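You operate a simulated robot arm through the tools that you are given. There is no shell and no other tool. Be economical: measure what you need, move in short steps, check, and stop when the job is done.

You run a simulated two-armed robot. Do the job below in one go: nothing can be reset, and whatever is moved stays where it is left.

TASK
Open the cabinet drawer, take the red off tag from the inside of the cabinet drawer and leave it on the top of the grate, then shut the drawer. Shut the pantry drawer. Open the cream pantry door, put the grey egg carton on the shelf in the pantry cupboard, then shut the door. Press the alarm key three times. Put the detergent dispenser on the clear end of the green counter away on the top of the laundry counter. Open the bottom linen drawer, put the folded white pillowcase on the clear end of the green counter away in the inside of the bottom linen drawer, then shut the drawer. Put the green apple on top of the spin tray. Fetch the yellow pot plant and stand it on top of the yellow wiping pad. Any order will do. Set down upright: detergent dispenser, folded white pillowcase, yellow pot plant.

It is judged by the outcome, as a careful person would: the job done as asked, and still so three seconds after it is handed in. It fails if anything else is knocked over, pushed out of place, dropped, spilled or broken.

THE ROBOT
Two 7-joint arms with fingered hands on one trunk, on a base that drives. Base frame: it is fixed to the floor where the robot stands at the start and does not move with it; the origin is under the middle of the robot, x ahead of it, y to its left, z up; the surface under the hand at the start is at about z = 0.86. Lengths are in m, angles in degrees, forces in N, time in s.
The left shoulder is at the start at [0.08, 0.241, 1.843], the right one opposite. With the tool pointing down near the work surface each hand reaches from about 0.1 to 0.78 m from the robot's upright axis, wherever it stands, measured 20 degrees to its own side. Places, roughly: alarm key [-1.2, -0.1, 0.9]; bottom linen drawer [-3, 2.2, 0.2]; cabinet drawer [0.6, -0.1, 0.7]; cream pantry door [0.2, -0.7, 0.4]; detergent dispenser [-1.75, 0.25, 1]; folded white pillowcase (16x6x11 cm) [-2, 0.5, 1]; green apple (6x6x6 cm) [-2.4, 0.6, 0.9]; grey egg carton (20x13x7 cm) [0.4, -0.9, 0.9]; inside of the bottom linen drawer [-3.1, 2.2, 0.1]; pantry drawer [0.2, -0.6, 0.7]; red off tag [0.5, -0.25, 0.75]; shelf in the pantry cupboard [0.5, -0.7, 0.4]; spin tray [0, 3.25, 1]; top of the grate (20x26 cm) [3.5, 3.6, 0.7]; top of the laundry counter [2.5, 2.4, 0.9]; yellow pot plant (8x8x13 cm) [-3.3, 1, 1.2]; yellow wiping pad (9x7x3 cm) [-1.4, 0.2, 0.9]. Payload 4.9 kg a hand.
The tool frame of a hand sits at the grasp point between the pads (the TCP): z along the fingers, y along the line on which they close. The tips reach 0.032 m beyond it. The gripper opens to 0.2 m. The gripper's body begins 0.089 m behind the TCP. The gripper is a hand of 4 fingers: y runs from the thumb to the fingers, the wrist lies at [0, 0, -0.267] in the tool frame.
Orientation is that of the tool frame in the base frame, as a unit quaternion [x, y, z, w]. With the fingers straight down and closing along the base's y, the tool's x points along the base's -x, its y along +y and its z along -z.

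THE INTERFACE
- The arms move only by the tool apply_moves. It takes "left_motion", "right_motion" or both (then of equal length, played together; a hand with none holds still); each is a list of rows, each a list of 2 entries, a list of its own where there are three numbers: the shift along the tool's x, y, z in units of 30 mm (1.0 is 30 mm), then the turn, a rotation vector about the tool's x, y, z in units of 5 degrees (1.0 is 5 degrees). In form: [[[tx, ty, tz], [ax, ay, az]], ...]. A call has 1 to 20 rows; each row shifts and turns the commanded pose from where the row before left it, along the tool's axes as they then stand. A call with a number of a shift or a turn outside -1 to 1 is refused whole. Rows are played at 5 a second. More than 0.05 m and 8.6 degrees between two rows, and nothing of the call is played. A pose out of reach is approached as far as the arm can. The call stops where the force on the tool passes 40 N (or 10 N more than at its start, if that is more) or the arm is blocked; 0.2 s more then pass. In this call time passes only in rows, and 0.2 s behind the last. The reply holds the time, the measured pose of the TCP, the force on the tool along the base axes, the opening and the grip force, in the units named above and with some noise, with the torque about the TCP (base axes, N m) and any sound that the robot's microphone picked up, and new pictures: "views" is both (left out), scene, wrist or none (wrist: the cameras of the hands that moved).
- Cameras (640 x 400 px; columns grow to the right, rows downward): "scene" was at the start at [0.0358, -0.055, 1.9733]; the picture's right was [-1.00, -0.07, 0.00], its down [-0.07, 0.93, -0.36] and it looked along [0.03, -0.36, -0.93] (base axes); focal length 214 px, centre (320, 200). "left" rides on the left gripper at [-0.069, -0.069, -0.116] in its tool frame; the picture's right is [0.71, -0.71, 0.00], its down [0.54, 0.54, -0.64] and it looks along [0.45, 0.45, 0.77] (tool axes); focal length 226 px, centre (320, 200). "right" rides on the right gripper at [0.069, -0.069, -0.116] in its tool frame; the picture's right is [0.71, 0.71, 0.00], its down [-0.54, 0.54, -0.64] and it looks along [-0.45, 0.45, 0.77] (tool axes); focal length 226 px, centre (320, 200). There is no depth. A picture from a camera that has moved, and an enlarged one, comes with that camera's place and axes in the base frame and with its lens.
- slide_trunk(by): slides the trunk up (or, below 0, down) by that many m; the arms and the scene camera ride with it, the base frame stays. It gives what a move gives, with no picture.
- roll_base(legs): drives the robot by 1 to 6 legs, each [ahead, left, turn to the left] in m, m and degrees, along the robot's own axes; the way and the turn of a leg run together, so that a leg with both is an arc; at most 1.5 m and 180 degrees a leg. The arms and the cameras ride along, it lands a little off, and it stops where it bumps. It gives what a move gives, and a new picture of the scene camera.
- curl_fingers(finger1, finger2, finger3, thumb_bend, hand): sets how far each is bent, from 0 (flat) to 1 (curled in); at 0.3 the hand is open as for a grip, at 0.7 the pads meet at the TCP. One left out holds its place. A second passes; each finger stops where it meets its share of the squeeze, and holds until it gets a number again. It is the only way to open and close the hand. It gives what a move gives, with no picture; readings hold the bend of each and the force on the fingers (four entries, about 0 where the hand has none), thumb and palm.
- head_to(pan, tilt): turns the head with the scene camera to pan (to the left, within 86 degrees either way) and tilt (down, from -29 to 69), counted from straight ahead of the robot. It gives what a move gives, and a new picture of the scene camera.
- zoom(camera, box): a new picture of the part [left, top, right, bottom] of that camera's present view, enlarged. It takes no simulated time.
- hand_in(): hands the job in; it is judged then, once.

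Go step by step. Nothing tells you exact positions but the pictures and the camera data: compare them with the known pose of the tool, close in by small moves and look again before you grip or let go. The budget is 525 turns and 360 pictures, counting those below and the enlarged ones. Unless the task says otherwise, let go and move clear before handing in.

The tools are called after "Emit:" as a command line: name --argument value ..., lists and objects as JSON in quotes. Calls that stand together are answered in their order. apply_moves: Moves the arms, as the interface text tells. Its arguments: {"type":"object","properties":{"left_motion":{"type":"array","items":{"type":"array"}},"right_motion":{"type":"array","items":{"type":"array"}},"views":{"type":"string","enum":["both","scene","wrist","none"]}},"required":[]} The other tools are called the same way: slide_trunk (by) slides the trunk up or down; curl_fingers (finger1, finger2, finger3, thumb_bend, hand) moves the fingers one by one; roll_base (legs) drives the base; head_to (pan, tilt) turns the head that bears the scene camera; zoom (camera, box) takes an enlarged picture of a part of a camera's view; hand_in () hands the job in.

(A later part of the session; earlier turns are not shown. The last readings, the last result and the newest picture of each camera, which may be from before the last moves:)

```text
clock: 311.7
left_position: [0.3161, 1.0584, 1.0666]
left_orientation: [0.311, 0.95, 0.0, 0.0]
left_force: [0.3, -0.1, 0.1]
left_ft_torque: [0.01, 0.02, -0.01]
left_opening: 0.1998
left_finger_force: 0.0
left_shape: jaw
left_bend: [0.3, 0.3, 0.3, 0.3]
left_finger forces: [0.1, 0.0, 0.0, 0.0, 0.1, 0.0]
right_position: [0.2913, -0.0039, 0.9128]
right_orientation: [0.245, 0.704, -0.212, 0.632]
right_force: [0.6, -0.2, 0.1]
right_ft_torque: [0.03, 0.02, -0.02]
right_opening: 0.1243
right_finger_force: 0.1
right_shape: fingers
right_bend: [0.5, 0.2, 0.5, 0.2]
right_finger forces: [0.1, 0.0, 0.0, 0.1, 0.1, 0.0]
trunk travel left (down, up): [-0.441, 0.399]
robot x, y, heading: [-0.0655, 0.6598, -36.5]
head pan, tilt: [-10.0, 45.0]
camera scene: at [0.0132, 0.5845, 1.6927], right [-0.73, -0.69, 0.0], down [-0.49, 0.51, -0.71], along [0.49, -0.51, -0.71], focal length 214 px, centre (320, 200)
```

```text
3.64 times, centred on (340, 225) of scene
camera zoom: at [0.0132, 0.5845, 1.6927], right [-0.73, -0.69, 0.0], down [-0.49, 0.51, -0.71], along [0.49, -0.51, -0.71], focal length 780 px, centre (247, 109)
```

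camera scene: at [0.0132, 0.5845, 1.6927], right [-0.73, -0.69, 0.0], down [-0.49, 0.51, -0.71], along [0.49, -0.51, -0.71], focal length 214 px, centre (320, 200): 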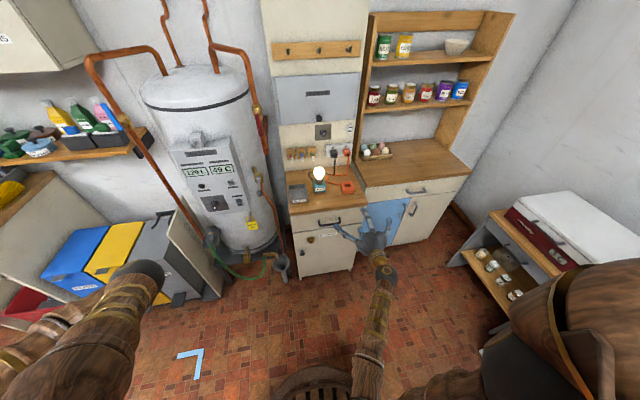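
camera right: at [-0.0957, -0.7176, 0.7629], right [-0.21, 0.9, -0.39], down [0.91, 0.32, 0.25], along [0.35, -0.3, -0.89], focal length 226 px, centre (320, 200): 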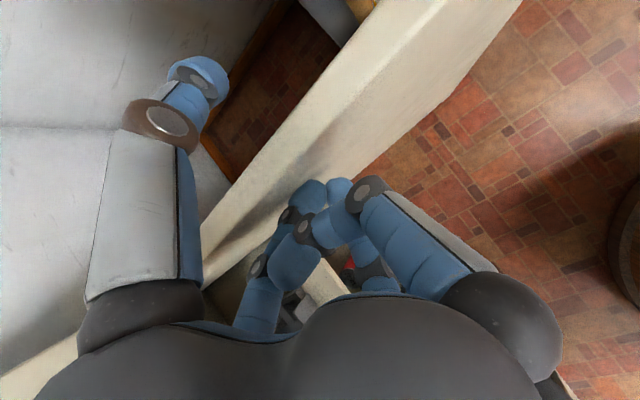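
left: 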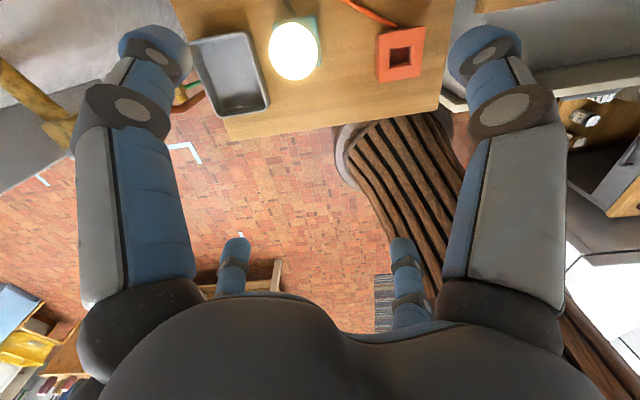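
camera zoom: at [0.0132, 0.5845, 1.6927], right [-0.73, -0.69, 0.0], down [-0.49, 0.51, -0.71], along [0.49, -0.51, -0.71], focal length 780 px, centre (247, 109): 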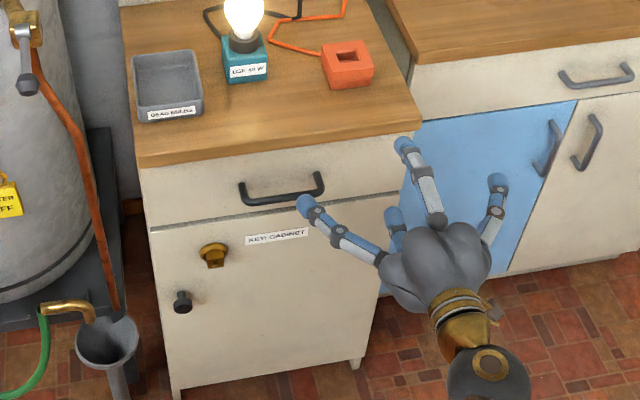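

Emit:
slide_trunk --by -0.157

Emit:
apply_moves --right_motion '[[[0, 0.9, 0], [0, 0, 0]], [[0, 0.9, 0], [0, 0, 0]], [[0, 0.9, 0], [0, 0, 0]], [[0, 0.9, 0], [0, 0, 0]], [[0, 0.75, 0], [0, 0, 0]]]' --views "wrist"

Emit:
zoom --camera "scene" --box '[270, 170, 390, 260]'

```text
clock: 313.5
left_position: [0.3155, 1.0571, 0.9105]
left_orientation: [0.312, 0.95, -0.001, 0.0]
left_force: [-1.1, -0.1, 0.3]
left_ft_torque: [-0.02, 0.02, -0.02]
left_opening: 0.1999
left_finger_force: 0.1
left_shape: jaw
left_bend: [0.3, 0.3, 0.3, 0.3]
left_finger forces: [0.1, 0.0, 0.0, 0.0, 0.0, 0.0]
right_position: [0.2909, -0.0046, 0.7551]
right_orientation: [0.246, 0.704, -0.212, 0.632]
right_force: [-0.3, 0.5, -0.5]
right_ft_torque: [0.02, 0.03, 0.05]
right_opening: 0.1244
right_finger_force: 0.2
right_shape: fingers
right_bend: [0.5, 0.2, 0.5, 0.2]
right_finger forces: [0.0, 0.1, 0.1, 0.1, 0.0, 0.0]
trunk travel left (down, up): [-0.284, 0.556]
robot x, y, heading: [-0.0693, 0.6646, -36.6]
head pan, tilt: [-10.0, 45.0]
```

```text
clock: 314.7
left_position: [0.3154, 1.0576, 0.9103]
left_orientation: [0.313, 0.95, 0.0, 0.0]
left_force: [0.2, -0.1, -0.5]
left_ft_torque: [0.02, 0.01, 0.0]
left_opening: 0.2
left_finger_force: 0.0
left_shape: jaw
left_bend: [0.3, 0.3, 0.3, 0.3]
left_finger forces: [0.0, 0.0, 0.0, 0.0, 0.0, 0.0]
right_position: [0.3775, 0.0908, 0.7687]
right_orientation: [0.247, 0.707, -0.21, 0.629]
right_force: [0.7, -0.4, 0.4]
right_ft_torque: [-0.03, 0.03, 0.04]
right_opening: 0.1245
right_finger_force: 0.0
right_shape: fingers
right_bend: [0.5, 0.2, 0.5, 0.2]
right_finger forces: [0.1, 0.0, 0.1, 0.1, 0.0, 0.1]
right hand out of reach, approached as far as the arm can: row 2, 3, 4, 5
trunk travel left (down, up): [-0.284, 0.556]
robot x, y, heading: [-0.0647, 0.6629, -36.9]
head pan, tilt: [-10.0, 45.0]
camera right: at [0.2386, 0.1122, 0.7154], right [0.37, 0.62, -0.69], down [-0.13, 0.77, 0.62], along [0.92, -0.14, 0.36], focal length 226 px, centre (320, 200)
```

right: 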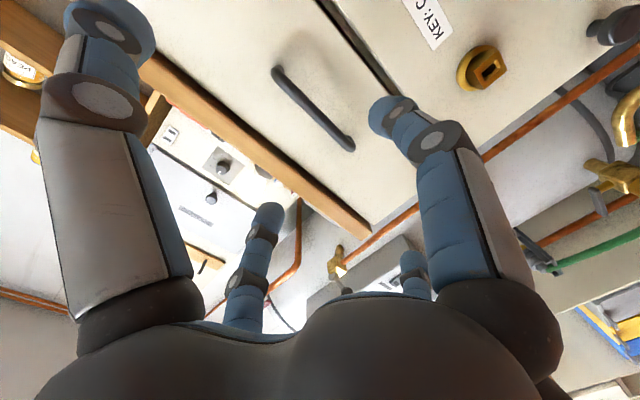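

```text
4.44 times, centred on (330, 215) of scene
camera zoom: at [0.0135, 0.5849, 1.5357], right [-0.73, -0.69, 0.0], down [-0.49, 0.51, -0.71], along [0.49, -0.51, -0.71], focal length 953 px, centre (276, 133)
```

zoom: 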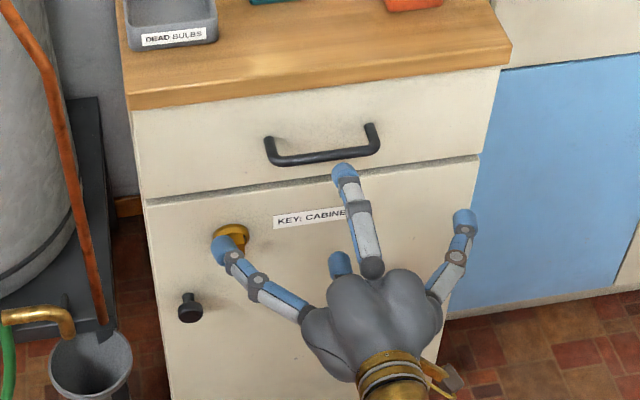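

Handle bar triangulated at about A 0.39, L 0.29, z 0.75. I advance with the base so the upper and lower fingers straddle it.

Emit:
apply_moves --right_motion '[[[0.5, -0.2, 0], [0, 0, 0]]]' --views "none"

Emit:
roll_base --legs '[[0.128, 0, 0]]'

Emit:
zoom --camera "scene" --box '[270, 170, 390, 260]'

```text
clock: 315.1
left_position: [0.3151, 1.0589, 0.9097]
left_orientation: [0.313, 0.95, 0.0, -0.001]
left_force: [0.8, 0.7, 0.0]
left_ft_torque: [-0.02, 0.04, 0.01]
left_opening: 0.2
left_finger_force: 0.1
left_shape: jaw
left_bend: [0.3, 0.3, 0.3, 0.3]
left_finger forces: [0.0, 0.0, 0.0, 0.1, 0.1, 0.0]
right_position: [0.378, 0.0805, 0.7634]
right_orientation: [0.247, 0.707, -0.209, 0.629]
right_force: [0.4, -0.1, -0.4]
right_ft_torque: [-0.03, 0.02, 0.01]
right_opening: 0.1245
right_finger_force: 0.0
right_shape: fingers
right_bend: [0.5, 0.2, 0.5, 0.2]
right_finger forces: [0.0, 0.0, 0.1, 0.0, 0.0, 0.0]
right hand out of reach, approached as far as the arm can: row 1
trunk travel left (down, up): [-0.284, 0.556]
robot x, y, heading: [-0.0692, 0.6624, -36.4]
head pan, tilt: [-10.0, 45.0]
```

```text
clock: 316.5
left_position: [0.4141, 0.9854, 0.9091]
left_orientation: [0.312, 0.95, -0.001, -0.001]
left_force: [0.5, 0.3, -0.1]
left_ft_torque: [-0.02, 0.02, 0.01]
left_opening: 0.2
left_finger_force: 0.1
left_shape: jaw
left_bend: [0.3, 0.3, 0.3, 0.3]
left_finger forces: [0.0, 0.0, 0.0, 0.0, 0.0, 0.0]
right_position: [0.4745, 0.0062, 0.7633]
right_orientation: [0.249, 0.705, -0.21, 0.63]
right_force: [-2.5, 2.8, 0.5]
right_ft_torque: [-0.15, -0.15, 0.06]
right_opening: 0.1245
right_finger_force: 2.4
right_shape: fingers
right_bend: [0.5, 0.2, 0.5, 0.2]
right_finger forces: [0.1, 0.0, 3.9, 0.0, 0.0, 0.0]
trunk travel left (down, up): [-0.284, 0.556]
robot x, y, heading: [0.0298, 0.5873, -36.6]
head pan, tilt: [-10.0, 45.0]
stopped in leg 1: the force on the tool passed its limit at 84 N (the readings are from after the stop); the commanded pose is now the measured one
camera scene: at [0.1113, 0.512, 1.5358], right [-0.73, -0.69, 0.0], down [-0.49, 0.51, -0.71], along [0.49, -0.51, -0.71], focal length 214 px, centre (320, 200)
```

scene: 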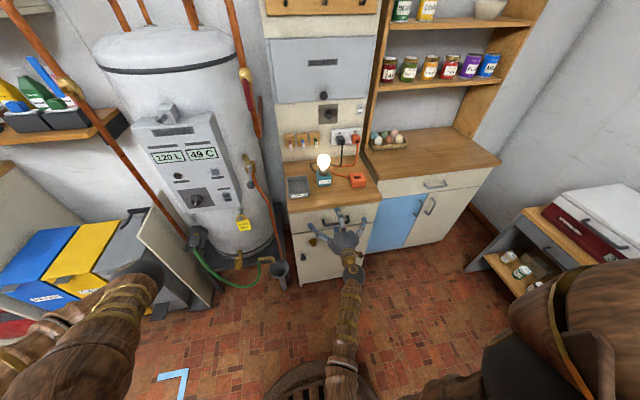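

```text
4.44 times, centred on (330, 215) of scene
camera zoom: at [0.1113, 0.512, 1.5358], right [-0.73, -0.69, 0.0], down [-0.49, 0.51, -0.71], along [0.49, -0.51, -0.71], focal length 953 px, centre (276, 133)
```

zoom: 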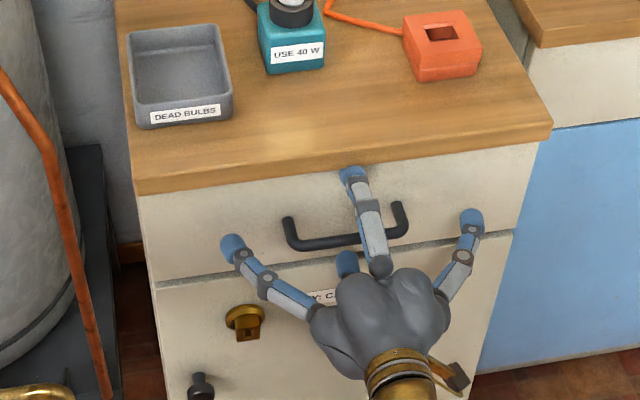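

The bar lies between upper and lower fingers. Close them and pull by backing the base.

Emit:
curl_fingers --hand "right" --finger1 0.75 --finger3 0.75

Emit:
roll_base --legs '[[-0.1, 0, 0]]'

Emit:
zoom --camera "scene" --box '[250, 150, 410, 270]'

```text
clock: 317.5
left_position: [0.4155, 0.9836, 0.9105]
left_orientation: [0.312, 0.95, 0.001, -0.001]
left_force: [0.6, -0.5, -0.1]
left_ft_torque: [0.01, -0.02, 0.01]
left_opening: 0.1999
left_finger_force: 0.1
left_shape: jaw
left_bend: [0.3, 0.3, 0.3, 0.3]
left_finger forces: [0.0, 0.0, 0.0, 0.1, 0.1, 0.0]
right_position: [0.4744, 0.0046, 0.7622]
right_orientation: [0.249, 0.706, -0.211, 0.629]
right_force: [1.7, -1.2, -9.4]
right_ft_torque: [0.07, 0.08, 0.03]
right_opening: 0.112
right_finger_force: 5.3
right_shape: fingers
right_bend: [0.66, 0.2, 0.74, 0.2]
right_finger forces: [9.1, 0.0, 2.3, 0.0, 0.1, 0.0]
trunk travel left (down, up): [-0.284, 0.556]
robot x, y, heading: [0.0306, 0.586, -36.6]
head pan, tilt: [-10.0, 45.0]
```

```text
clock: 318.6
left_position: [0.3361, 1.0441, 0.9104]
left_orientation: [0.312, 0.95, 0.001, 0.0]
left_force: [-0.6, -0.6, 0.0]
left_ft_torque: [-0.04, -0.04, 0.01]
left_opening: 0.1999
left_finger_force: 0.1
left_shape: jaw
left_bend: [0.3, 0.3, 0.3, 0.3]
left_finger forces: [0.0, 0.0, 0.0, 0.0, 0.0, 0.0]
right_position: [0.3942, 0.0633, 0.7634]
right_orientation: [0.25, 0.705, -0.211, 0.629]
right_force: [0.5, -0.4, -6.0]
right_ft_torque: [0.0, 0.01, 0.0]
right_opening: 0.1113
right_finger_force: 4.0
right_shape: fingers
right_bend: [0.68, 0.2, 0.75, 0.2]
right_finger forces: [7.6, 0.1, 0.0, 0.0, 0.0, 0.0]
trunk travel left (down, up): [-0.284, 0.556]
robot x, y, heading: [-0.0474, 0.6439, -36.7]
head pan, tilt: [-10.0, 45.0]
camera scene: at [0.0324, 0.5702, 1.5358], right [-0.73, -0.69, 0.0], down [-0.49, 0.51, -0.71], along [0.49, -0.51, -0.71], focal length 214 px, centre (320, 200)
```

scene: 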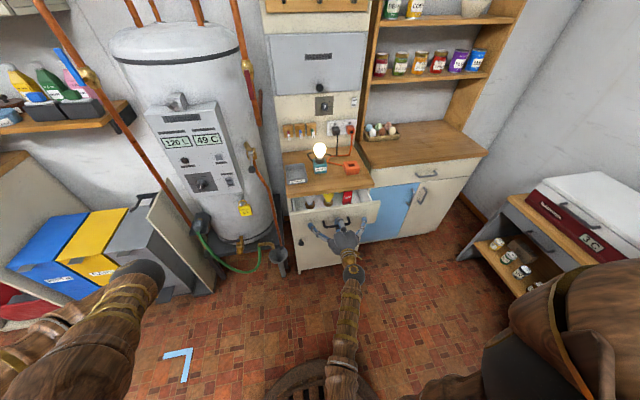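

```text
3.33 times, centred on (330, 210) of scene
camera zoom: at [0.0324, 0.5702, 1.5358], right [-0.73, -0.69, 0.0], down [-0.49, 0.51, -0.71], along [0.49, -0.51, -0.71], focal length 715 px, centre (287, 167)
```

zoom: 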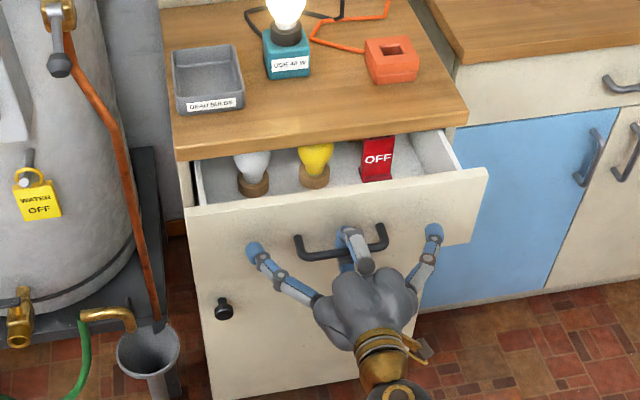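

It slides open; the red OFF tag is visible. Pull a further 12 cm.

Emit:
roll_base --legs '[[-0.12, 0, 0]]'

Emit:
zoom --camera "scene" --box '[250, 150, 410, 270]'

```text
clock: 319.9
left_position: [0.2389, 1.1157, 0.9096]
left_orientation: [0.313, 0.95, 0.0, 0.0]
left_force: [-0.5, -0.6, -0.4]
left_ft_torque: [-0.03, 0.0, 0.0]
left_opening: 0.2
left_finger_force: 0.0
left_shape: jaw
left_bend: [0.3, 0.3, 0.3, 0.3]
left_finger forces: [0.0, 0.0, 0.0, 0.1, 0.0, 0.1]
right_position: [0.2979, 0.1358, 0.7649]
right_orientation: [0.249, 0.705, -0.211, 0.63]
right_force: [1.7, -1.4, -2.6]
right_ft_torque: [0.0, -0.03, -0.01]
right_opening: 0.11
right_finger_force: 0.0
right_shape: fingers
right_bend: [0.68, 0.2, 0.75, 0.2]
right_finger forces: [0.1, 0.0, 0.0, 0.1, 0.0, 0.1]
trunk travel left (down, up): [-0.284, 0.556]
robot x, y, heading: [-0.1473, 0.7171, -36.5]
head pan, tilt: [-10.0, 45.0]
camera scene: at [-0.0649, 0.6427, 1.5359], right [-0.73, -0.69, 0.0], down [-0.49, 0.51, -0.71], along [0.49, -0.51, -0.71], focal length 214 px, centre (320, 200)
```

scene: 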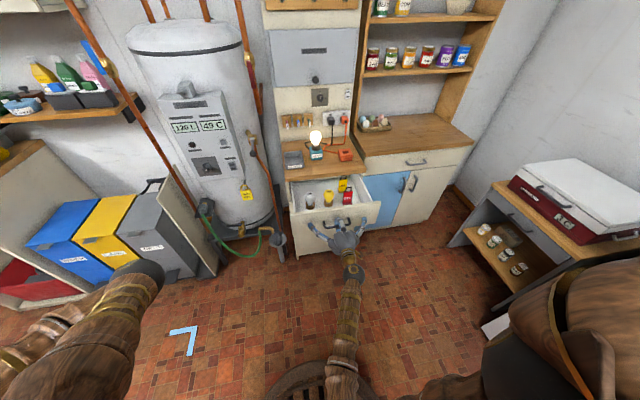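

```text
3.33 times, centred on (330, 210) of scene
camera zoom: at [-0.0649, 0.6427, 1.5359], right [-0.73, -0.69, 0.0], down [-0.49, 0.51, -0.71], along [0.49, -0.51, -0.71], focal length 715 px, centre (287, 167)
```

zoom: 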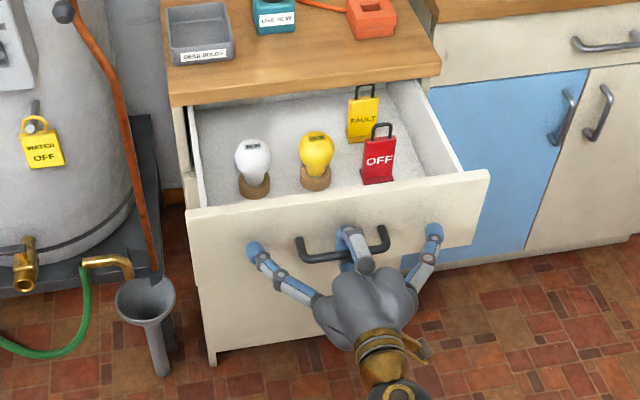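

Drawer is open about 22 cm; the tag stands upright inside. I release the handle, back off, and bring the hand vertical above.

Emit:
curl_fingers --hand "right" --finger1 0.4 --finger3 0.4

Emit:
roll_base --legs '[[-0.12, 0, 0]]'

Emit:
slide_trunk --by 0.25

Emit:
apply_moves --right_motion '[[[0, 0, 0], [0, 1, 0]], [[0, 0, 0], [0, 1, 0]], [[0, 0, 0], [0, 1, 0]], [[0, 0, 0], [0, 1, 0]], [[0, 0, 0], [0, 1, 0]], [[0, 0, 0], [0, 1, 0]], [[0, 0, 0], [0, 1, 0]], [[0, 0, 0], [0, 1, 0]], [[0, 0, 0], [0, 1, 0]], [[0, 0, 0], [0, 1, 0]], [[0, 0, 0], [0, 1, 0]], [[0, 0, 0], [0, 1, 0]], [[0, 0, 0], [0, 1, 0]], [[0, 0, 0], [0, 1, 0]], [[0, 0, 0], [0, 1, 0]], [[0, 0, 0], [0, 1, 0]], [[0, 0, 0], [0, 0.8, 0]]]' --views "none"

Emit:
curl_fingers --hand "right" --finger1 0.58 --finger2 0.58 --finger3 0.58 --thumb_bend 0.58

```text
clock: 320.9
left_position: [0.2389, 1.1152, 0.9087]
left_orientation: [0.312, 0.95, 0.0, 0.0]
left_force: [0.1, 0.4, 0.6]
left_ft_torque: [-0.03, -0.01, 0.0]
left_opening: 0.2
left_finger_force: 0.0
left_shape: jaw
left_bend: [0.3, 0.3, 0.3, 0.3]
left_finger forces: [0.0, 0.0, 0.1, 0.1, 0.0, 0.0]
right_position: [0.2973, 0.1362, 0.7644]
right_orientation: [0.249, 0.704, -0.212, 0.63]
right_force: [-0.9, -0.6, 0.3]
right_ft_torque: [-0.01, 0.0, 0.02]
right_opening: 0.1367
right_finger_force: 0.0
right_shape: fingers
right_bend: [0.4, 0.2, 0.4, 0.2]
right_finger forces: [0.0, 0.0, 0.0, 0.0, 0.0, 0.0]
trunk travel left (down, up): [-0.284, 0.556]
robot x, y, heading: [-0.1446, 0.7182, -36.5]
head pan, tilt: [-10.0, 45.0]
```

```text
clock: 322.1
left_position: [0.1437, 1.1862, 0.9099]
left_orientation: [0.313, 0.95, 0.0, 0.0]
left_force: [0.7, 0.3, 0.8]
left_ft_torque: [0.02, -0.02, 0.0]
left_opening: 0.2
left_finger_force: 0.0
left_shape: jaw
left_bend: [0.3, 0.3, 0.3, 0.3]
left_finger forces: [0.0, 0.0, 0.0, 0.0, 0.0, 0.1]
right_position: [0.2012, 0.2053, 0.7634]
right_orientation: [0.249, 0.704, -0.212, 0.63]
right_force: [-0.7, 0.3, -0.3]
right_ft_torque: [0.02, -0.03, 0.01]
right_opening: 0.1368
right_finger_force: 0.1
right_shape: fingers
right_bend: [0.4, 0.2, 0.4, 0.2]
right_finger forces: [0.0, 0.1, 0.1, 0.0, 0.1, 0.0]
trunk travel left (down, up): [-0.284, 0.556]
robot x, y, heading: [-0.2397, 0.7887, -36.7]
head pan, tilt: [-10.0, 45.0]
camera scene: at [-0.16, 0.7133, 1.5357], right [-0.73, -0.69, 0.0], down [-0.49, 0.51, -0.71], along [0.49, -0.51, -0.71], focal length 214 px, centre (320, 200)
```

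scene: 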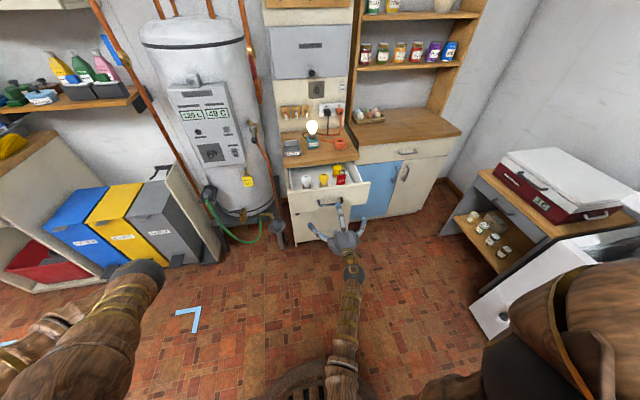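

```text
clock: 324.7
left_position: [0.1443, 1.1856, 1.1602]
left_orientation: [0.313, 0.95, 0.0, 0.0]
left_force: [0.3, -0.8, 0.2]
left_ft_torque: [0.02, -0.01, 0.0]
left_opening: 0.2
left_finger_force: 0.0
left_shape: jaw
left_bend: [0.3, 0.3, 0.3, 0.3]
left_finger forces: [0.0, 0.0, 0.1, 0.0, 0.1, 0.0]
right_position: [0.2019, 0.206, 1.0142]
right_orientation: [0.25, 0.705, -0.212, 0.629]
right_force: [-1.1, -0.3, -0.2]
right_ft_torque: [-0.03, -0.04, -0.01]
right_opening: 0.1368
right_finger_force: 0.0
right_shape: fingers
right_bend: [0.4, 0.2, 0.4, 0.2]
right_finger forces: [0.0, 0.1, 0.0, 0.1, 0.0, 0.1]
trunk travel left (down, up): [-0.534, 0.306]
robot x, y, heading: [-0.2394, 0.791, -36.7]
head pan, tilt: [-10.0, 45.0]
```

```text
clock: 328.3
left_position: [0.1442, 1.1858, 1.1598]
left_orientation: [0.314, 0.95, 0.0, 0.0]
left_force: [-1.3, -0.1, -0.3]
left_ft_torque: [0.03, -0.01, 0.03]
left_opening: 0.1999
left_finger_force: 0.0
left_shape: jaw
left_bend: [0.3, 0.3, 0.3, 0.3]
left_finger forces: [0.1, 0.0, 0.0, 0.1, 0.1, 0.0]
right_position: [0.2025, 0.205, 1.0138]
right_orientation: [0.327, 0.945, 0.01, -0.005]
right_force: [-0.2, -1.0, -0.5]
right_ft_torque: [-0.01, 0.01, 0.0]
right_opening: 0.137
right_finger_force: 0.1
right_shape: fingers
right_bend: [0.4, 0.2, 0.4, 0.2]
right_finger forces: [0.0, 0.0, 0.0, 0.1, 0.1, 0.0]
trunk travel left (down, up): [-0.534, 0.306]
robot x, y, heading: [-0.2397, 0.7887, -36.8]
head pan, tilt: [-10.0, 45.0]
```

```text
clock: 329.3
left_position: [0.1432, 1.1861, 1.1603]
left_orientation: [0.314, 0.949, 0.001, 0.0]
left_force: [0.0, 0.3, -0.5]
left_ft_torque: [-0.04, -0.04, -0.01]
left_opening: 0.2
left_finger_force: 0.0
left_shape: jaw
left_bend: [0.3, 0.3, 0.3, 0.3]
left_finger forces: [0.0, 0.0, 0.0, 0.0, 0.0, 0.1]
right_position: [0.2037, 0.206, 1.0141]
right_orientation: [0.327, 0.945, 0.011, -0.004]
right_force: [-0.6, 0.1, 0.2]
right_ft_torque: [0.05, 0.0, 0.02]
right_opening: 0.0441
right_finger_force: 0.0
right_shape: fingers
right_bend: [0.57, 0.57, 0.57, 0.57]
right_finger forces: [0.0, 0.1, 0.0, 0.0, 0.0, 0.0]
trunk travel left (down, up): [-0.534, 0.306]
robot x, y, heading: [-0.2417, 0.7861, -36.7]
head pan, tilt: [-10.0, 45.0]
```

Emit:
roll_base --legs '[[0.275, -0.085, 0]]'

Emit:
zoom --camera "right" --box '[120, 0, 520, 250]'

Emit:
zoom --camera "scene" --box '[270, 170, 410, 270]'

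```text
clock: 331.3
left_position: [0.3128, 0.9555, 1.159]
left_orientation: [0.311, 0.95, -0.002, 0.0]
left_force: [0.2, -0.2, 0.6]
left_ft_torque: [-0.03, -0.01, 0.0]
left_opening: 0.1999
left_finger_force: 0.0
left_shape: jaw
left_bend: [0.3, 0.3, 0.3, 0.3]
left_finger forces: [0.0, 0.0, 0.0, 0.0, 0.1, 0.1]
right_position: [0.3723, -0.0235, 1.0153]
right_orientation: [0.325, 0.946, 0.009, -0.004]
right_force: [-0.3, -0.5, 0.3]
right_ft_torque: [0.0, -0.02, -0.01]
right_opening: 0.044
right_finger_force: 0.1
right_shape: fingers
right_bend: [0.57, 0.57, 0.57, 0.57]
right_finger forces: [0.0, 0.0, 0.0, 0.0, 0.0, 0.0]
trunk travel left (down, up): [-0.534, 0.306]
robot x, y, heading: [-0.0717, 0.5623, -36.4]
head pan, tilt: [-10.0, 45.0]
camera scene: at [0.0092, 0.4826, 1.7859], right [-0.73, -0.69, 0.0], down [-0.49, 0.51, -0.71], along [0.49, -0.51, -0.71], focal length 214 px, centre (320, 200)
```

scene: 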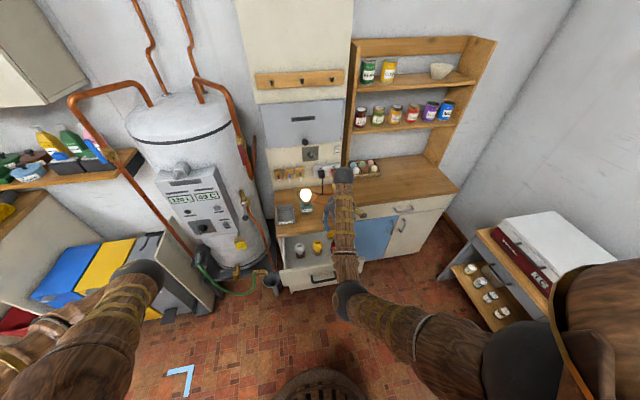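

```text
1.60 times, centred on (320, 125) of right
camera zoom: at [0.2757, -0.0382, 1.1315], right [-0.12, 0.99, 0.02], down [0.76, 0.08, 0.64], along [0.64, 0.09, -0.76], focal length 362 px, centre (320, 320)
```

zoom: 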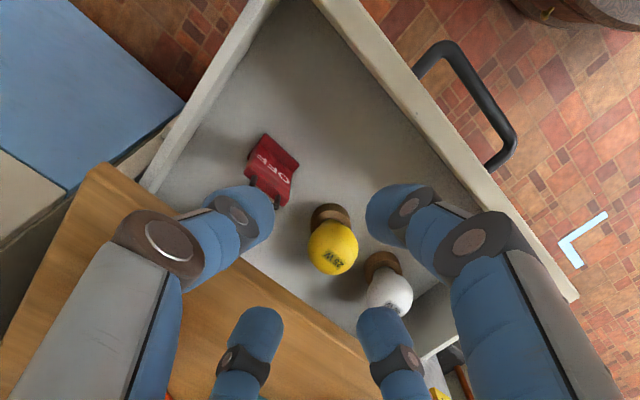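

```text
4.00 times, centred on (340, 220) of scene
camera zoom: at [0.0092, 0.4826, 1.7859], right [-0.73, -0.69, 0.0], down [-0.49, 0.51, -0.71], along [0.49, -0.51, -0.71], focal length 858 px, centre (240, 120)
```

zoom: 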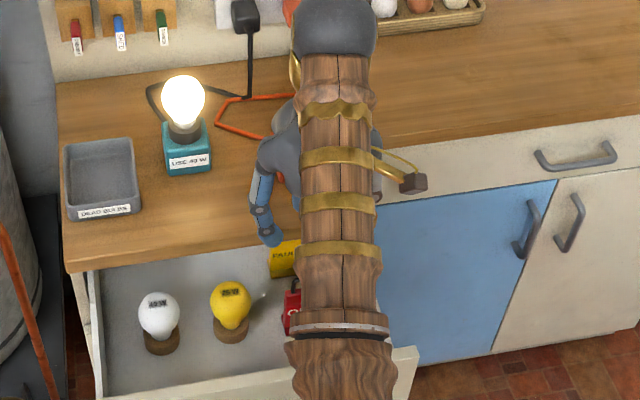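

To clear the counter edge I pitch the hand 45°, pinching the tag's width with thumb and finger 2.

Emit:
curl_fingers --hand "right" --finger1 1.0 --finger3 0.15

Emit:
apply_moves --right_motion '[[[0, 0, 0], [0, -1, 0]], [[0, 0, 0], [0, -1, 0]], [[0, 0, 0], [0, -1, 0]], [[0, 0, 0], [0, -1, 0]], [[0, 0, 0], [0, -1, 0]], [[0, 0, 0], [0, -1, 0]], [[0, 0, 0], [0, -1, 0]], [[0, 0, 0], [0, -1, 0]], [[0, 0, 0], [0, -1, 0]], [[-0.6, -0.35, 0.6], [0, 0, 0]], [[-0.4, -0.35, 0.4], [0, 0, 0]], [[0.7, 0, 0.7], [0, 0, 0]], [[0.7, 0, 0.7], [0, 0, 0]], [[0.7, 0, 0.7], [0, 0, 0]], [[0.7, 0, 0.7], [0, 0, 0]], [[0.35, 0, 0.35], [0, 0, 0]]]' --views "wrist"

Emit:
zoom --camera "scene" --box '[270, 170, 410, 270]'

```text
clock: 332.3
left_position: [0.313, 0.9534, 1.1596]
left_orientation: [0.312, 0.95, -0.001, 0.0]
left_force: [-0.5, -0.1, -0.2]
left_ft_torque: [0.0, 0.0, 0.02]
left_opening: 0.2002
left_finger_force: 0.0
left_shape: jaw
left_bend: [0.3, 0.3, 0.3, 0.3]
left_finger forces: [0.1, 0.0, 0.0, 0.1, 0.0, 0.0]
right_position: [0.3731, -0.0251, 1.0151]
right_orientation: [0.325, 0.946, 0.01, -0.003]
right_force: [0.4, 0.2, -0.5]
right_ft_torque: [-0.02, 0.01, 0.01]
right_opening: 0.0741
right_finger_force: 0.1
right_shape: fingers
right_bend: [1.0, 0.57, 0.15, 0.57]
right_finger forces: [0.0, 0.1, 0.0, 0.0, 0.0, 0.0]
trunk travel left (down, up): [-0.534, 0.306]
robot x, y, heading: [-0.0732, 0.5561, -36.5]
head pan, tilt: [-10.0, 45.0]
```

```text
clock: 335.7
left_position: [0.3132, 0.9528, 1.1605]
left_orientation: [0.313, 0.95, 0.0, 0.0]
left_force: [0.4, -0.3, -0.4]
left_ft_torque: [0.0, 0.03, 0.01]
left_opening: 0.2001
left_finger_force: 0.0
left_shape: jaw
left_bend: [0.3, 0.3, 0.3, 0.3]
left_finger forces: [0.0, 0.1, 0.0, 0.0, 0.0, 0.0]
right_position: [0.3925, -0.0651, 0.8799]
right_orientation: [0.304, 0.875, -0.115, 0.358]
right_force: [0.4, 0.0, -0.4]
right_ft_torque: [0.01, -0.01, 0.01]
right_opening: 0.0745
right_finger_force: 0.0
right_shape: fingers
right_bend: [1.0, 0.57, 0.15, 0.57]
right_finger forces: [0.1, 0.0, 0.0, 0.0, 0.1, 0.0]
trunk travel left (down, up): [-0.534, 0.306]
robot x, y, heading: [-0.072, 0.5557, -36.6]
head pan, tilt: [-10.0, 45.0]
camera right: at [0.2484, -0.0396, 0.9141], right [0.04, 0.88, -0.48], down [0.28, 0.45, 0.85], along [0.96, -0.17, -0.22], focal length 226 px, centre (320, 200)
```

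right: 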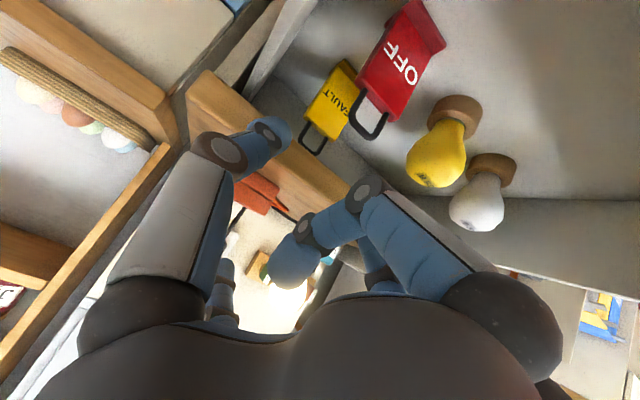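

```text
4.00 times, centred on (340, 220) of scene
camera zoom: at [0.0109, 0.4806, 1.7857], right [-0.73, -0.69, 0.0], down [-0.49, 0.51, -0.71], along [0.49, -0.51, -0.71], focal length 858 px, centre (240, 120)
```

zoom: 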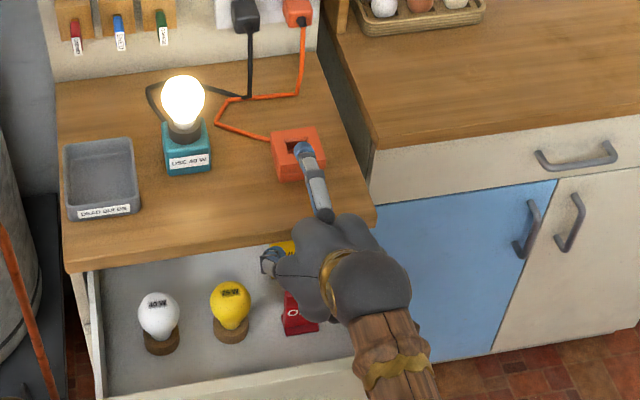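

The drawer isn't out far enough to get the hand in cleanly. I put closed fingertips inside behind its front and draw it out a little more.

Emit:
apply_moves --right_motion '[[[0.4, -0.3, -0.4], [0, 1, 0]], [[0.4, -0.3, -0.4], [0, 1, 0]], [[0.4, -0.3, -0.3], [0, 1, 0]], [[0.4, -0.3, -0.2], [0, 1, 0]], [[0.4, -0.3, -0.2], [0, 1, 0]], [[0.4, -0.3, 0], [0, 1, 0]], [[0.4, -0.2, 0], [0, 1, 0]], [[0.3, 0, 0], [0, 1, 0]], [[0.2, 0, 0], [0, 0.8, 0]]]' --views "none"

Emit:
curl_fingers --hand "right" --finger1 0.67 --finger2 0.67 --finger3 0.67 --thumb_bend 0.67

Emit:
zoom --camera "right" --box '[0, 0, 640, 400]'

```text
clock: 337.7
left_position: [0.313, 0.9535, 1.1592]
left_orientation: [0.312, 0.95, 0.0, -0.001]
left_force: [0.3, 0.3, 0.3]
left_ft_torque: [0.0, 0.02, 0.0]
left_opening: 0.2002
left_finger_force: 0.1
left_shape: jaw
left_bend: [0.3, 0.3, 0.3, 0.3]
left_finger forces: [0.1, 0.1, 0.0, 0.0, 0.0, 0.1]
right_position: [0.267, -0.0422, 0.8721]
right_orientation: [0.326, 0.945, 0.007, 0.004]
right_force: [0.2, -1.1, 0.2]
right_ft_torque: [0.0, -0.01, -0.01]
right_opening: 0.0741
right_finger_force: 0.1
right_shape: fingers
right_bend: [1.0, 0.57, 0.15, 0.57]
right_finger forces: [0.0, 0.0, 0.1, 0.0, 0.1, 0.1]
trunk travel left (down, up): [-0.534, 0.306]
robot x, y, heading: [-0.0701, 0.5557, -36.4]
head pan, tilt: [-10.0, 45.0]
```

```text
clock: 338.7
left_position: [0.3137, 0.9543, 1.1606]
left_orientation: [0.313, 0.95, 0.0, 0.0]
left_force: [0.0, 0.2, -0.2]
left_ft_torque: [0.01, 0.02, 0.01]
left_opening: 0.1997
left_finger_force: 0.0
left_shape: jaw
left_bend: [0.3, 0.3, 0.3, 0.3]
left_finger forces: [0.0, 0.1, 0.1, 0.1, 0.1, 0.0]
right_position: [0.2673, -0.0424, 0.8728]
right_orientation: [0.326, 0.945, 0.007, 0.004]
right_force: [0.4, -0.7, -0.1]
right_ft_torque: [-0.01, -0.02, -0.01]
right_opening: 0.0086
right_finger_force: 0.1
right_shape: fingers
right_bend: [0.67, 0.67, 0.67, 0.67]
right_finger forces: [0.1, 0.0, 0.0, 0.1, 0.0, 0.0]
trunk travel left (down, up): [-0.534, 0.306]
robot x, y, heading: [-0.0712, 0.5572, -36.4]
head pan, tilt: [-10.0, 45.0]
```

```text
1.00 times, centred on (320, 200) of right (not enlarged: the box is as wide or as high as the picture)
camera zoom: at [0.1688, -0.055, 0.9878], right [-0.12, 0.99, 0.01], down [0.75, 0.09, 0.65], along [0.65, 0.09, -0.76], focal length 226 px, centre (320, 200)
```

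zoom: 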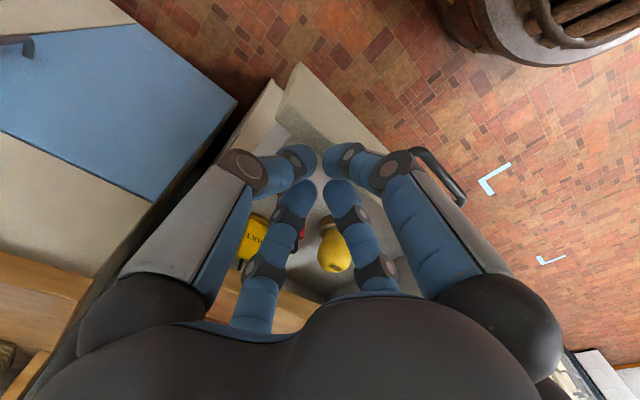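

Emit:
apply_moves --right_motion '[[[-0.8, 0, 0], [0, 0, 0]], [[-0.7, 0, 0], [0, 0, 0]], [[0, 0, 0.9], [0, 0, 0]], [[0, 0, 0.9], [0, 0, 0]], [[0, 0, 0.9], [0, 0, 0]]]' --views "none"

Emit:
roll_base --legs '[[-0.1, 0, 0]]'

Emit:
zoom --camera "scene" --box '[260, 150, 400, 260]'

```text
clock: 339.9
left_position: [0.3127, 0.9581, 1.1592]
left_orientation: [0.31, 0.951, -0.002, 0.0]
left_force: [0.5, 0.4, 0.0]
left_ft_torque: [0.01, -0.01, -0.02]
left_opening: 0.1998
left_finger_force: 0.0
left_shape: jaw
left_bend: [0.3, 0.3, 0.3, 0.3]
left_finger forces: [0.1, 0.0, 0.0, 0.0, 0.1, 0.0]
right_position: [0.3131, -0.0684, 0.8077]
right_orientation: [0.322, 0.947, 0.004, 0.012]
right_force: [6.4, 11.0, 25.0]
right_ft_torque: [-0.2, 0.58, -0.12]
right_opening: 0.0027
right_finger_force: 14.6
right_shape: fingers
right_bend: [0.68, 0.67, 0.67, 0.74]
right_finger forces: [5.7, 0.0, 0.0, 0.0, 24.2, 0.0]
trunk travel left (down, up): [-0.534, 0.306]
robot x, y, heading: [-0.0688, 0.5596, -36.4]
head pan, tilt: [-10.0, 45.0]
stopped in row 5 (right hand): the force on the tool passed its limit at 48 N (the readings are from after the stop); the commanded pose is now the measured one
```

```text
clock: 340.6
left_position: [0.3073, 0.9609, 1.1594]
left_orientation: [0.31, 0.951, -0.001, -0.001]
left_force: [0.2, 0.2, 0.5]
left_ft_torque: [0.03, 0.01, -0.01]
left_opening: 0.1998
left_finger_force: 0.1
left_shape: jaw
left_bend: [0.3, 0.3, 0.3, 0.3]
left_finger forces: [0.1, 0.1, 0.1, 0.1, 0.0, 0.0]
right_position: [0.3143, -0.0682, 0.813]
right_orientation: [0.321, 0.947, 0.003, 0.017]
right_force: [7.3, 5.2, 12.7]
right_ft_torque: [-0.15, 0.19, 0.0]
right_opening: 0.0035
right_finger_force: 7.7
right_shape: fingers
right_bend: [0.67, 0.67, 0.67, 0.72]
right_finger forces: [0.6, 0.1, 0.1, 0.0, 14.4, 0.0]
trunk travel left (down, up): [-0.534, 0.306]
robot x, y, heading: [-0.0776, 0.5638, -36.1]
head pan, tilt: [-10.0, 45.0]
stopped in leg 1: the force on the tool passed its limit at 45 N (the readings are from after the stop); the commanded pose is now the measured one
camera scene: at [0.0073, 0.4869, 1.7856], right [-0.72, -0.69, 0.0], down [-0.49, 0.51, -0.71], along [0.49, -0.51, -0.71], focal length 214 px, centre (320, 200)
```

scene: 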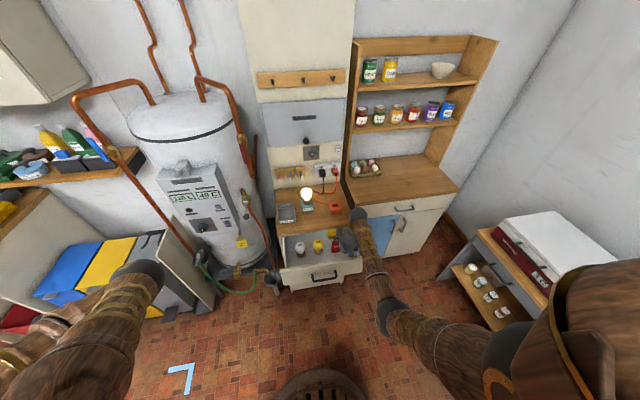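

```text
3.64 times, centred on (330, 205) of scene
camera zoom: at [0.0073, 0.4869, 1.7856], right [-0.72, -0.69, 0.0], down [-0.49, 0.51, -0.71], along [0.49, -0.51, -0.71], focal length 780 px, centre (284, 182)
```

zoom: 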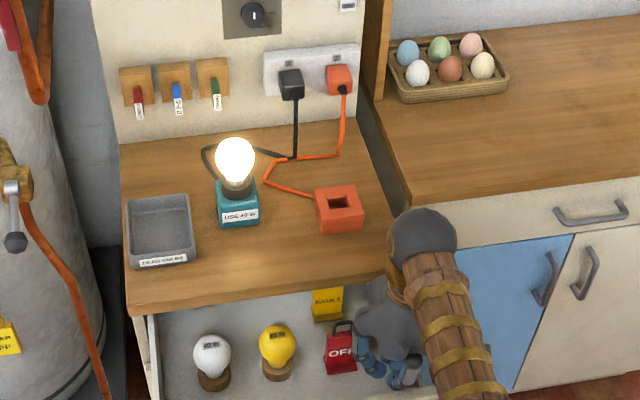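

Emit:
apply_moves --right_motion '[[[0, 0, -1], [0, 0, 0]], [[0, 0, -1], [0, 0, 0]], [[0.1, 0.8, 0], [0, 0, 0]], [[0.1, 0.8, 0], [0, 0, 0]], [[0, 0, 0.9], [0, 0, 0]], [[0, 0, 0.9], [0, 0, 0]], [[0, 0, 0.9], [0, 0, 0]], [[0, 0, 0.4], [0, 0, 0]]]' --views "wrist"

```text
clock: 342.4
left_position: [0.3061, 0.96, 1.1593]
left_orientation: [0.311, 0.95, 0.0, 0.0]
left_force: [1.0, 0.5, 0.1]
left_ft_torque: [0.02, -0.03, 0.02]
left_opening: 0.1999
left_finger_force: 0.0
left_shape: jaw
left_bend: [0.3, 0.3, 0.3, 0.3]
left_finger forces: [0.0, 0.0, 0.0, 0.0, 0.0, 0.0]
right_position: [0.3347, -0.0268, 0.777]
right_orientation: [0.322, 0.947, 0.003, 0.015]
right_force: [0.2, 0.2, 0.4]
right_ft_torque: [0.0, -0.05, 0.0]
right_opening: 0.0085
right_finger_force: 0.0
right_shape: fingers
right_bend: [0.67, 0.67, 0.67, 0.67]
right_finger forces: [0.1, 0.0, 0.1, 0.0, 0.0, 0.1]
trunk travel left (down, up): [-0.534, 0.306]
robot x, y, heading: [-0.0776, 0.5639, -36.5]
head pan, tilt: [-10.0, 45.0]
camera right: at [0.2348, -0.0378, 0.891], right [-0.13, 0.99, -0.01], down [0.74, 0.1, 0.67], along [0.66, 0.08, -0.75], focal length 226 px, centre (320, 200)
```

right: 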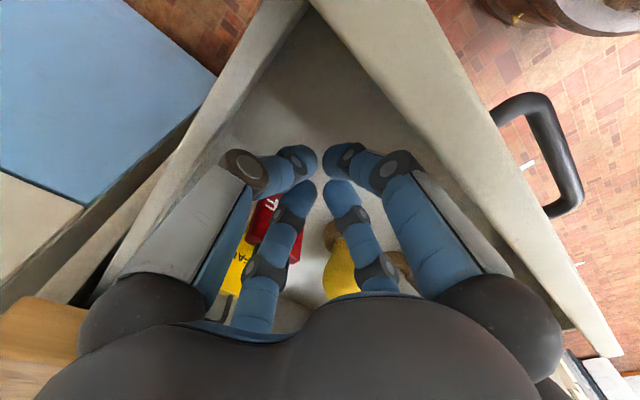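

Inside, clear of everything. Now draw the drawer out.

Emit:
roll_base --legs '[[-0.1, 0, 0]]'

Emit:
zoom --camera "scene" --box '[260, 130, 400, 240]'

```text
clock: 343.6
left_position: [0.2269, 1.0199, 1.1608]
left_orientation: [0.311, 0.951, -0.001, -0.001]
left_force: [1.5, 0.0, 0.0]
left_ft_torque: [-0.01, -0.01, 0.02]
left_opening: 0.1999
left_finger_force: 0.0
left_shape: jaw
left_bend: [0.3, 0.3, 0.3, 0.3]
left_finger forces: [0.1, 0.0, 0.0, 0.0, 0.0, 0.0]
right_position: [0.2537, 0.0342, 0.777]
right_orientation: [0.323, 0.946, 0.004, 0.014]
right_force: [0.0, -0.1, -0.1]
right_ft_torque: [-0.01, -0.02, 0.02]
right_opening: 0.0089
right_finger_force: 0.0
right_shape: fingers
right_bend: [0.67, 0.67, 0.67, 0.67]
right_finger forces: [0.0, 0.0, 0.1, 0.0, 0.1, 0.1]
trunk travel left (down, up): [-0.534, 0.306]
robot x, y, heading: [-0.1572, 0.6229, -36.4]
head pan, tilt: [-10.0, 45.0]
camera scene: at [-0.0753, 0.5445, 1.7856], right [-0.72, -0.69, 0.0], down [-0.49, 0.51, -0.71], along [0.49, -0.51, -0.71], focal length 214 px, centre (320, 200)
```

scene: 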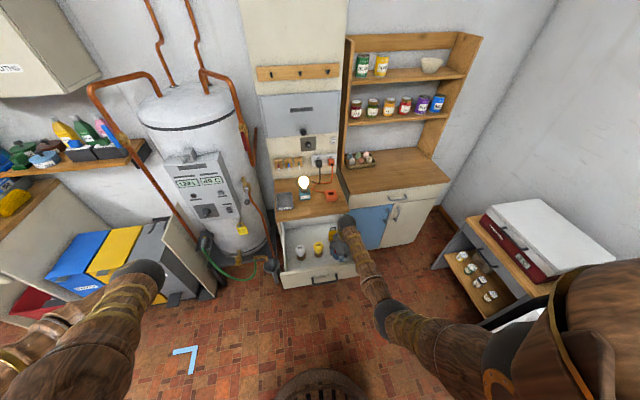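

```text
3.64 times, centred on (330, 185) of scene
camera zoom: at [-0.0753, 0.5445, 1.7856], right [-0.72, -0.69, 0.0], down [-0.49, 0.51, -0.71], along [0.49, -0.51, -0.71], focal length 780 px, centre (284, 254)
```

zoom: 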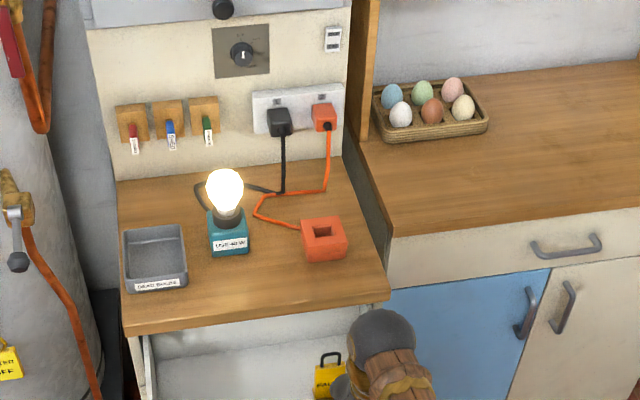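

Emit:
apply_moves --right_motion '[[[-0.2, 0, -1], [0, 0, 0]], [[0, 0, -1], [0, 0, 0]], [[0, 0, -1], [0, 0, 0]], [[0, 0, -1], [0, 0, 0]]]' --views "none"

Emit:
curl_fingers --hand "right" --finger1 0.57 --finger2 0.57 --finger3 0.57 --thumb_bend 0.57

Emit:
apply_moves --right_motion '[[[-0.7, 0, 0], [0, 0, 0]], [[-0.7, 0, 0], [0, 0, 0]], [[-0.7, 0, 0], [0, 0, 0]]]' --views "wrist"

```text
clock: 344.6
left_position: [0.2264, 1.0188, 1.1582]
left_orientation: [0.311, 0.951, -0.001, -0.001]
left_force: [-0.1, 0.0, -0.7]
left_ft_torque: [-0.01, -0.02, 0.01]
left_opening: 0.1999
left_finger_force: 0.0
left_shape: jaw
left_bend: [0.3, 0.3, 0.3, 0.3]
left_finger forces: [0.1, 0.0, 0.1, 0.1, 0.0, 0.0]
right_position: [0.2545, 0.0302, 0.8977]
right_orientation: [0.322, 0.947, 0.004, 0.013]
right_force: [-0.2, 0.2, -0.2]
right_ft_torque: [-0.01, 0.0, -0.01]
right_opening: 0.0086
right_finger_force: 0.1
right_shape: fingers
right_bend: [0.67, 0.67, 0.67, 0.67]
right_finger forces: [0.0, 0.1, 0.0, 0.0, 0.0, 0.0]
trunk travel left (down, up): [-0.534, 0.306]
robot x, y, heading: [-0.1567, 0.6195, -36.7]
head pan, tilt: [-10.0, 45.0]
```

```text
clock: 345.6
left_position: [0.2264, 1.019, 1.1615]
left_orientation: [0.31, 0.951, -0.001, 0.0]
left_force: [0.6, 0.0, 0.5]
left_ft_torque: [-0.01, 0.04, 0.0]
left_opening: 0.1995
left_finger_force: 0.0
left_shape: jaw
left_bend: [0.3, 0.3, 0.3, 0.3]
left_finger forces: [0.0, 0.0, 0.1, 0.0, 0.1, 0.0]
right_position: [0.2548, 0.0301, 0.8974]
right_orientation: [0.323, 0.946, 0.005, 0.014]
right_force: [-0.7, -0.5, 0.5]
right_ft_torque: [0.01, -0.01, 0.0]
right_opening: 0.0468
right_finger_force: 0.0
right_shape: fingers
right_bend: [0.56, 0.56, 0.56, 0.56]
right_finger forces: [0.0, 0.1, 0.0, 0.0, 0.0, 0.1]
trunk travel left (down, up): [-0.534, 0.306]
robot x, y, heading: [-0.1611, 0.6249, -36.4]
head pan, tilt: [-10.0, 45.0]
```

```text
clock: 346.4
left_position: [0.2255, 1.0196, 1.1596]
left_orientation: [0.312, 0.95, -0.001, -0.001]
left_force: [1.0, 0.7, -0.6]
left_ft_torque: [0.02, -0.01, -0.03]
left_opening: 0.2001
left_finger_force: 0.0
left_shape: jaw
left_bend: [0.3, 0.3, 0.3, 0.3]
left_finger forces: [0.1, 0.0, 0.0, 0.1, 0.1, 0.1]
right_position: [0.3044, -0.0095, 0.8994]
right_orientation: [0.323, 0.946, 0.003, 0.014]
right_force: [0.8, -0.1, -0.6]
right_ft_torque: [-0.03, 0.02, 0.0]
right_opening: 0.0471
right_finger_force: 0.1
right_shape: fingers
right_bend: [0.56, 0.56, 0.56, 0.56]
right_finger forces: [0.0, 0.0, 0.1, 0.0, 0.0, 0.1]
trunk travel left (down, up): [-0.534, 0.306]
robot x, y, heading: [-0.1549, 0.6253, -36.5]
head pan, tilt: [-10.0, 45.0]
camera right: at [0.2052, -0.0206, 1.0126], right [-0.13, 0.99, -0.01], down [0.74, 0.1, 0.66], along [0.66, 0.08, -0.75], focal length 226 px, centre (320, 200)
```

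right: 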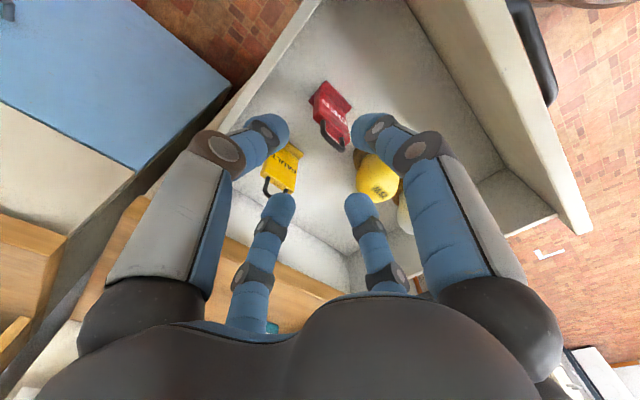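

Tag is centred under the hand. I descend and close.

Emit:
apply_moves --right_motion '[[[0.4, 0, 0], [0, 0, 0]], [[0, 0, 0.9], [0, 0, 0]], [[0, 0, 0.9], [0, 0, 0]], [[0, 0, 0.9], [0, 0, 0]], [[0, 0, 0.9], [0, 0, 0]]]' --views "wrist"

```text
clock: 347.6
left_position: [0.2269, 1.0192, 1.1602]
left_orientation: [0.311, 0.95, -0.001, 0.0]
left_force: [0.7, 0.1, -0.4]
left_ft_torque: [0.0, 0.02, -0.01]
left_opening: 0.1997
left_finger_force: 0.2
left_shape: jaw
left_bend: [0.3, 0.3, 0.3, 0.3]
left_finger forces: [0.1, 0.0, 0.0, 0.0, 0.0, 0.0]
right_position: [0.2993, -0.0019, 0.7902]
right_orientation: [0.323, 0.946, 0.003, 0.014]
right_force: [1.0, 1.4, 1.7]
right_ft_torque: [-0.1, 0.07, -0.05]
right_opening: 0.0465
right_finger_force: 1.4
right_shape: fingers
right_bend: [0.56, 0.56, 0.56, 0.56]
right_finger forces: [0.0, 0.0, 0.1, 0.1, 2.0, 0.0]
trunk travel left (down, up): [-0.534, 0.306]
robot x, y, heading: [-0.156, 0.6227, -36.5]
head pan, tilt: [-10.0, 45.0]
camera right: at [0.1991, -0.0132, 0.9043], right [-0.13, 0.99, -0.01], down [0.74, 0.1, 0.66], along [0.66, 0.08, -0.75], focal length 226 px, centre (320, 200)
```

right: 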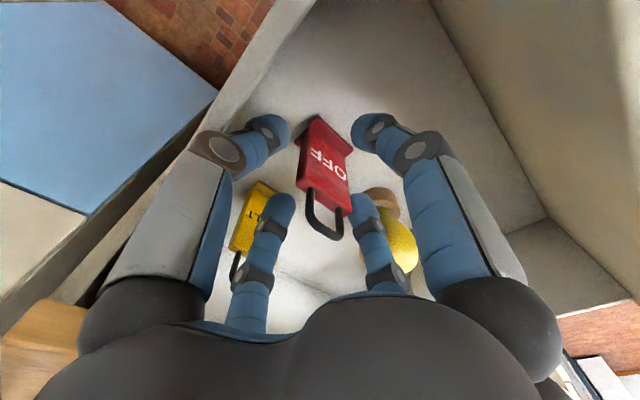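

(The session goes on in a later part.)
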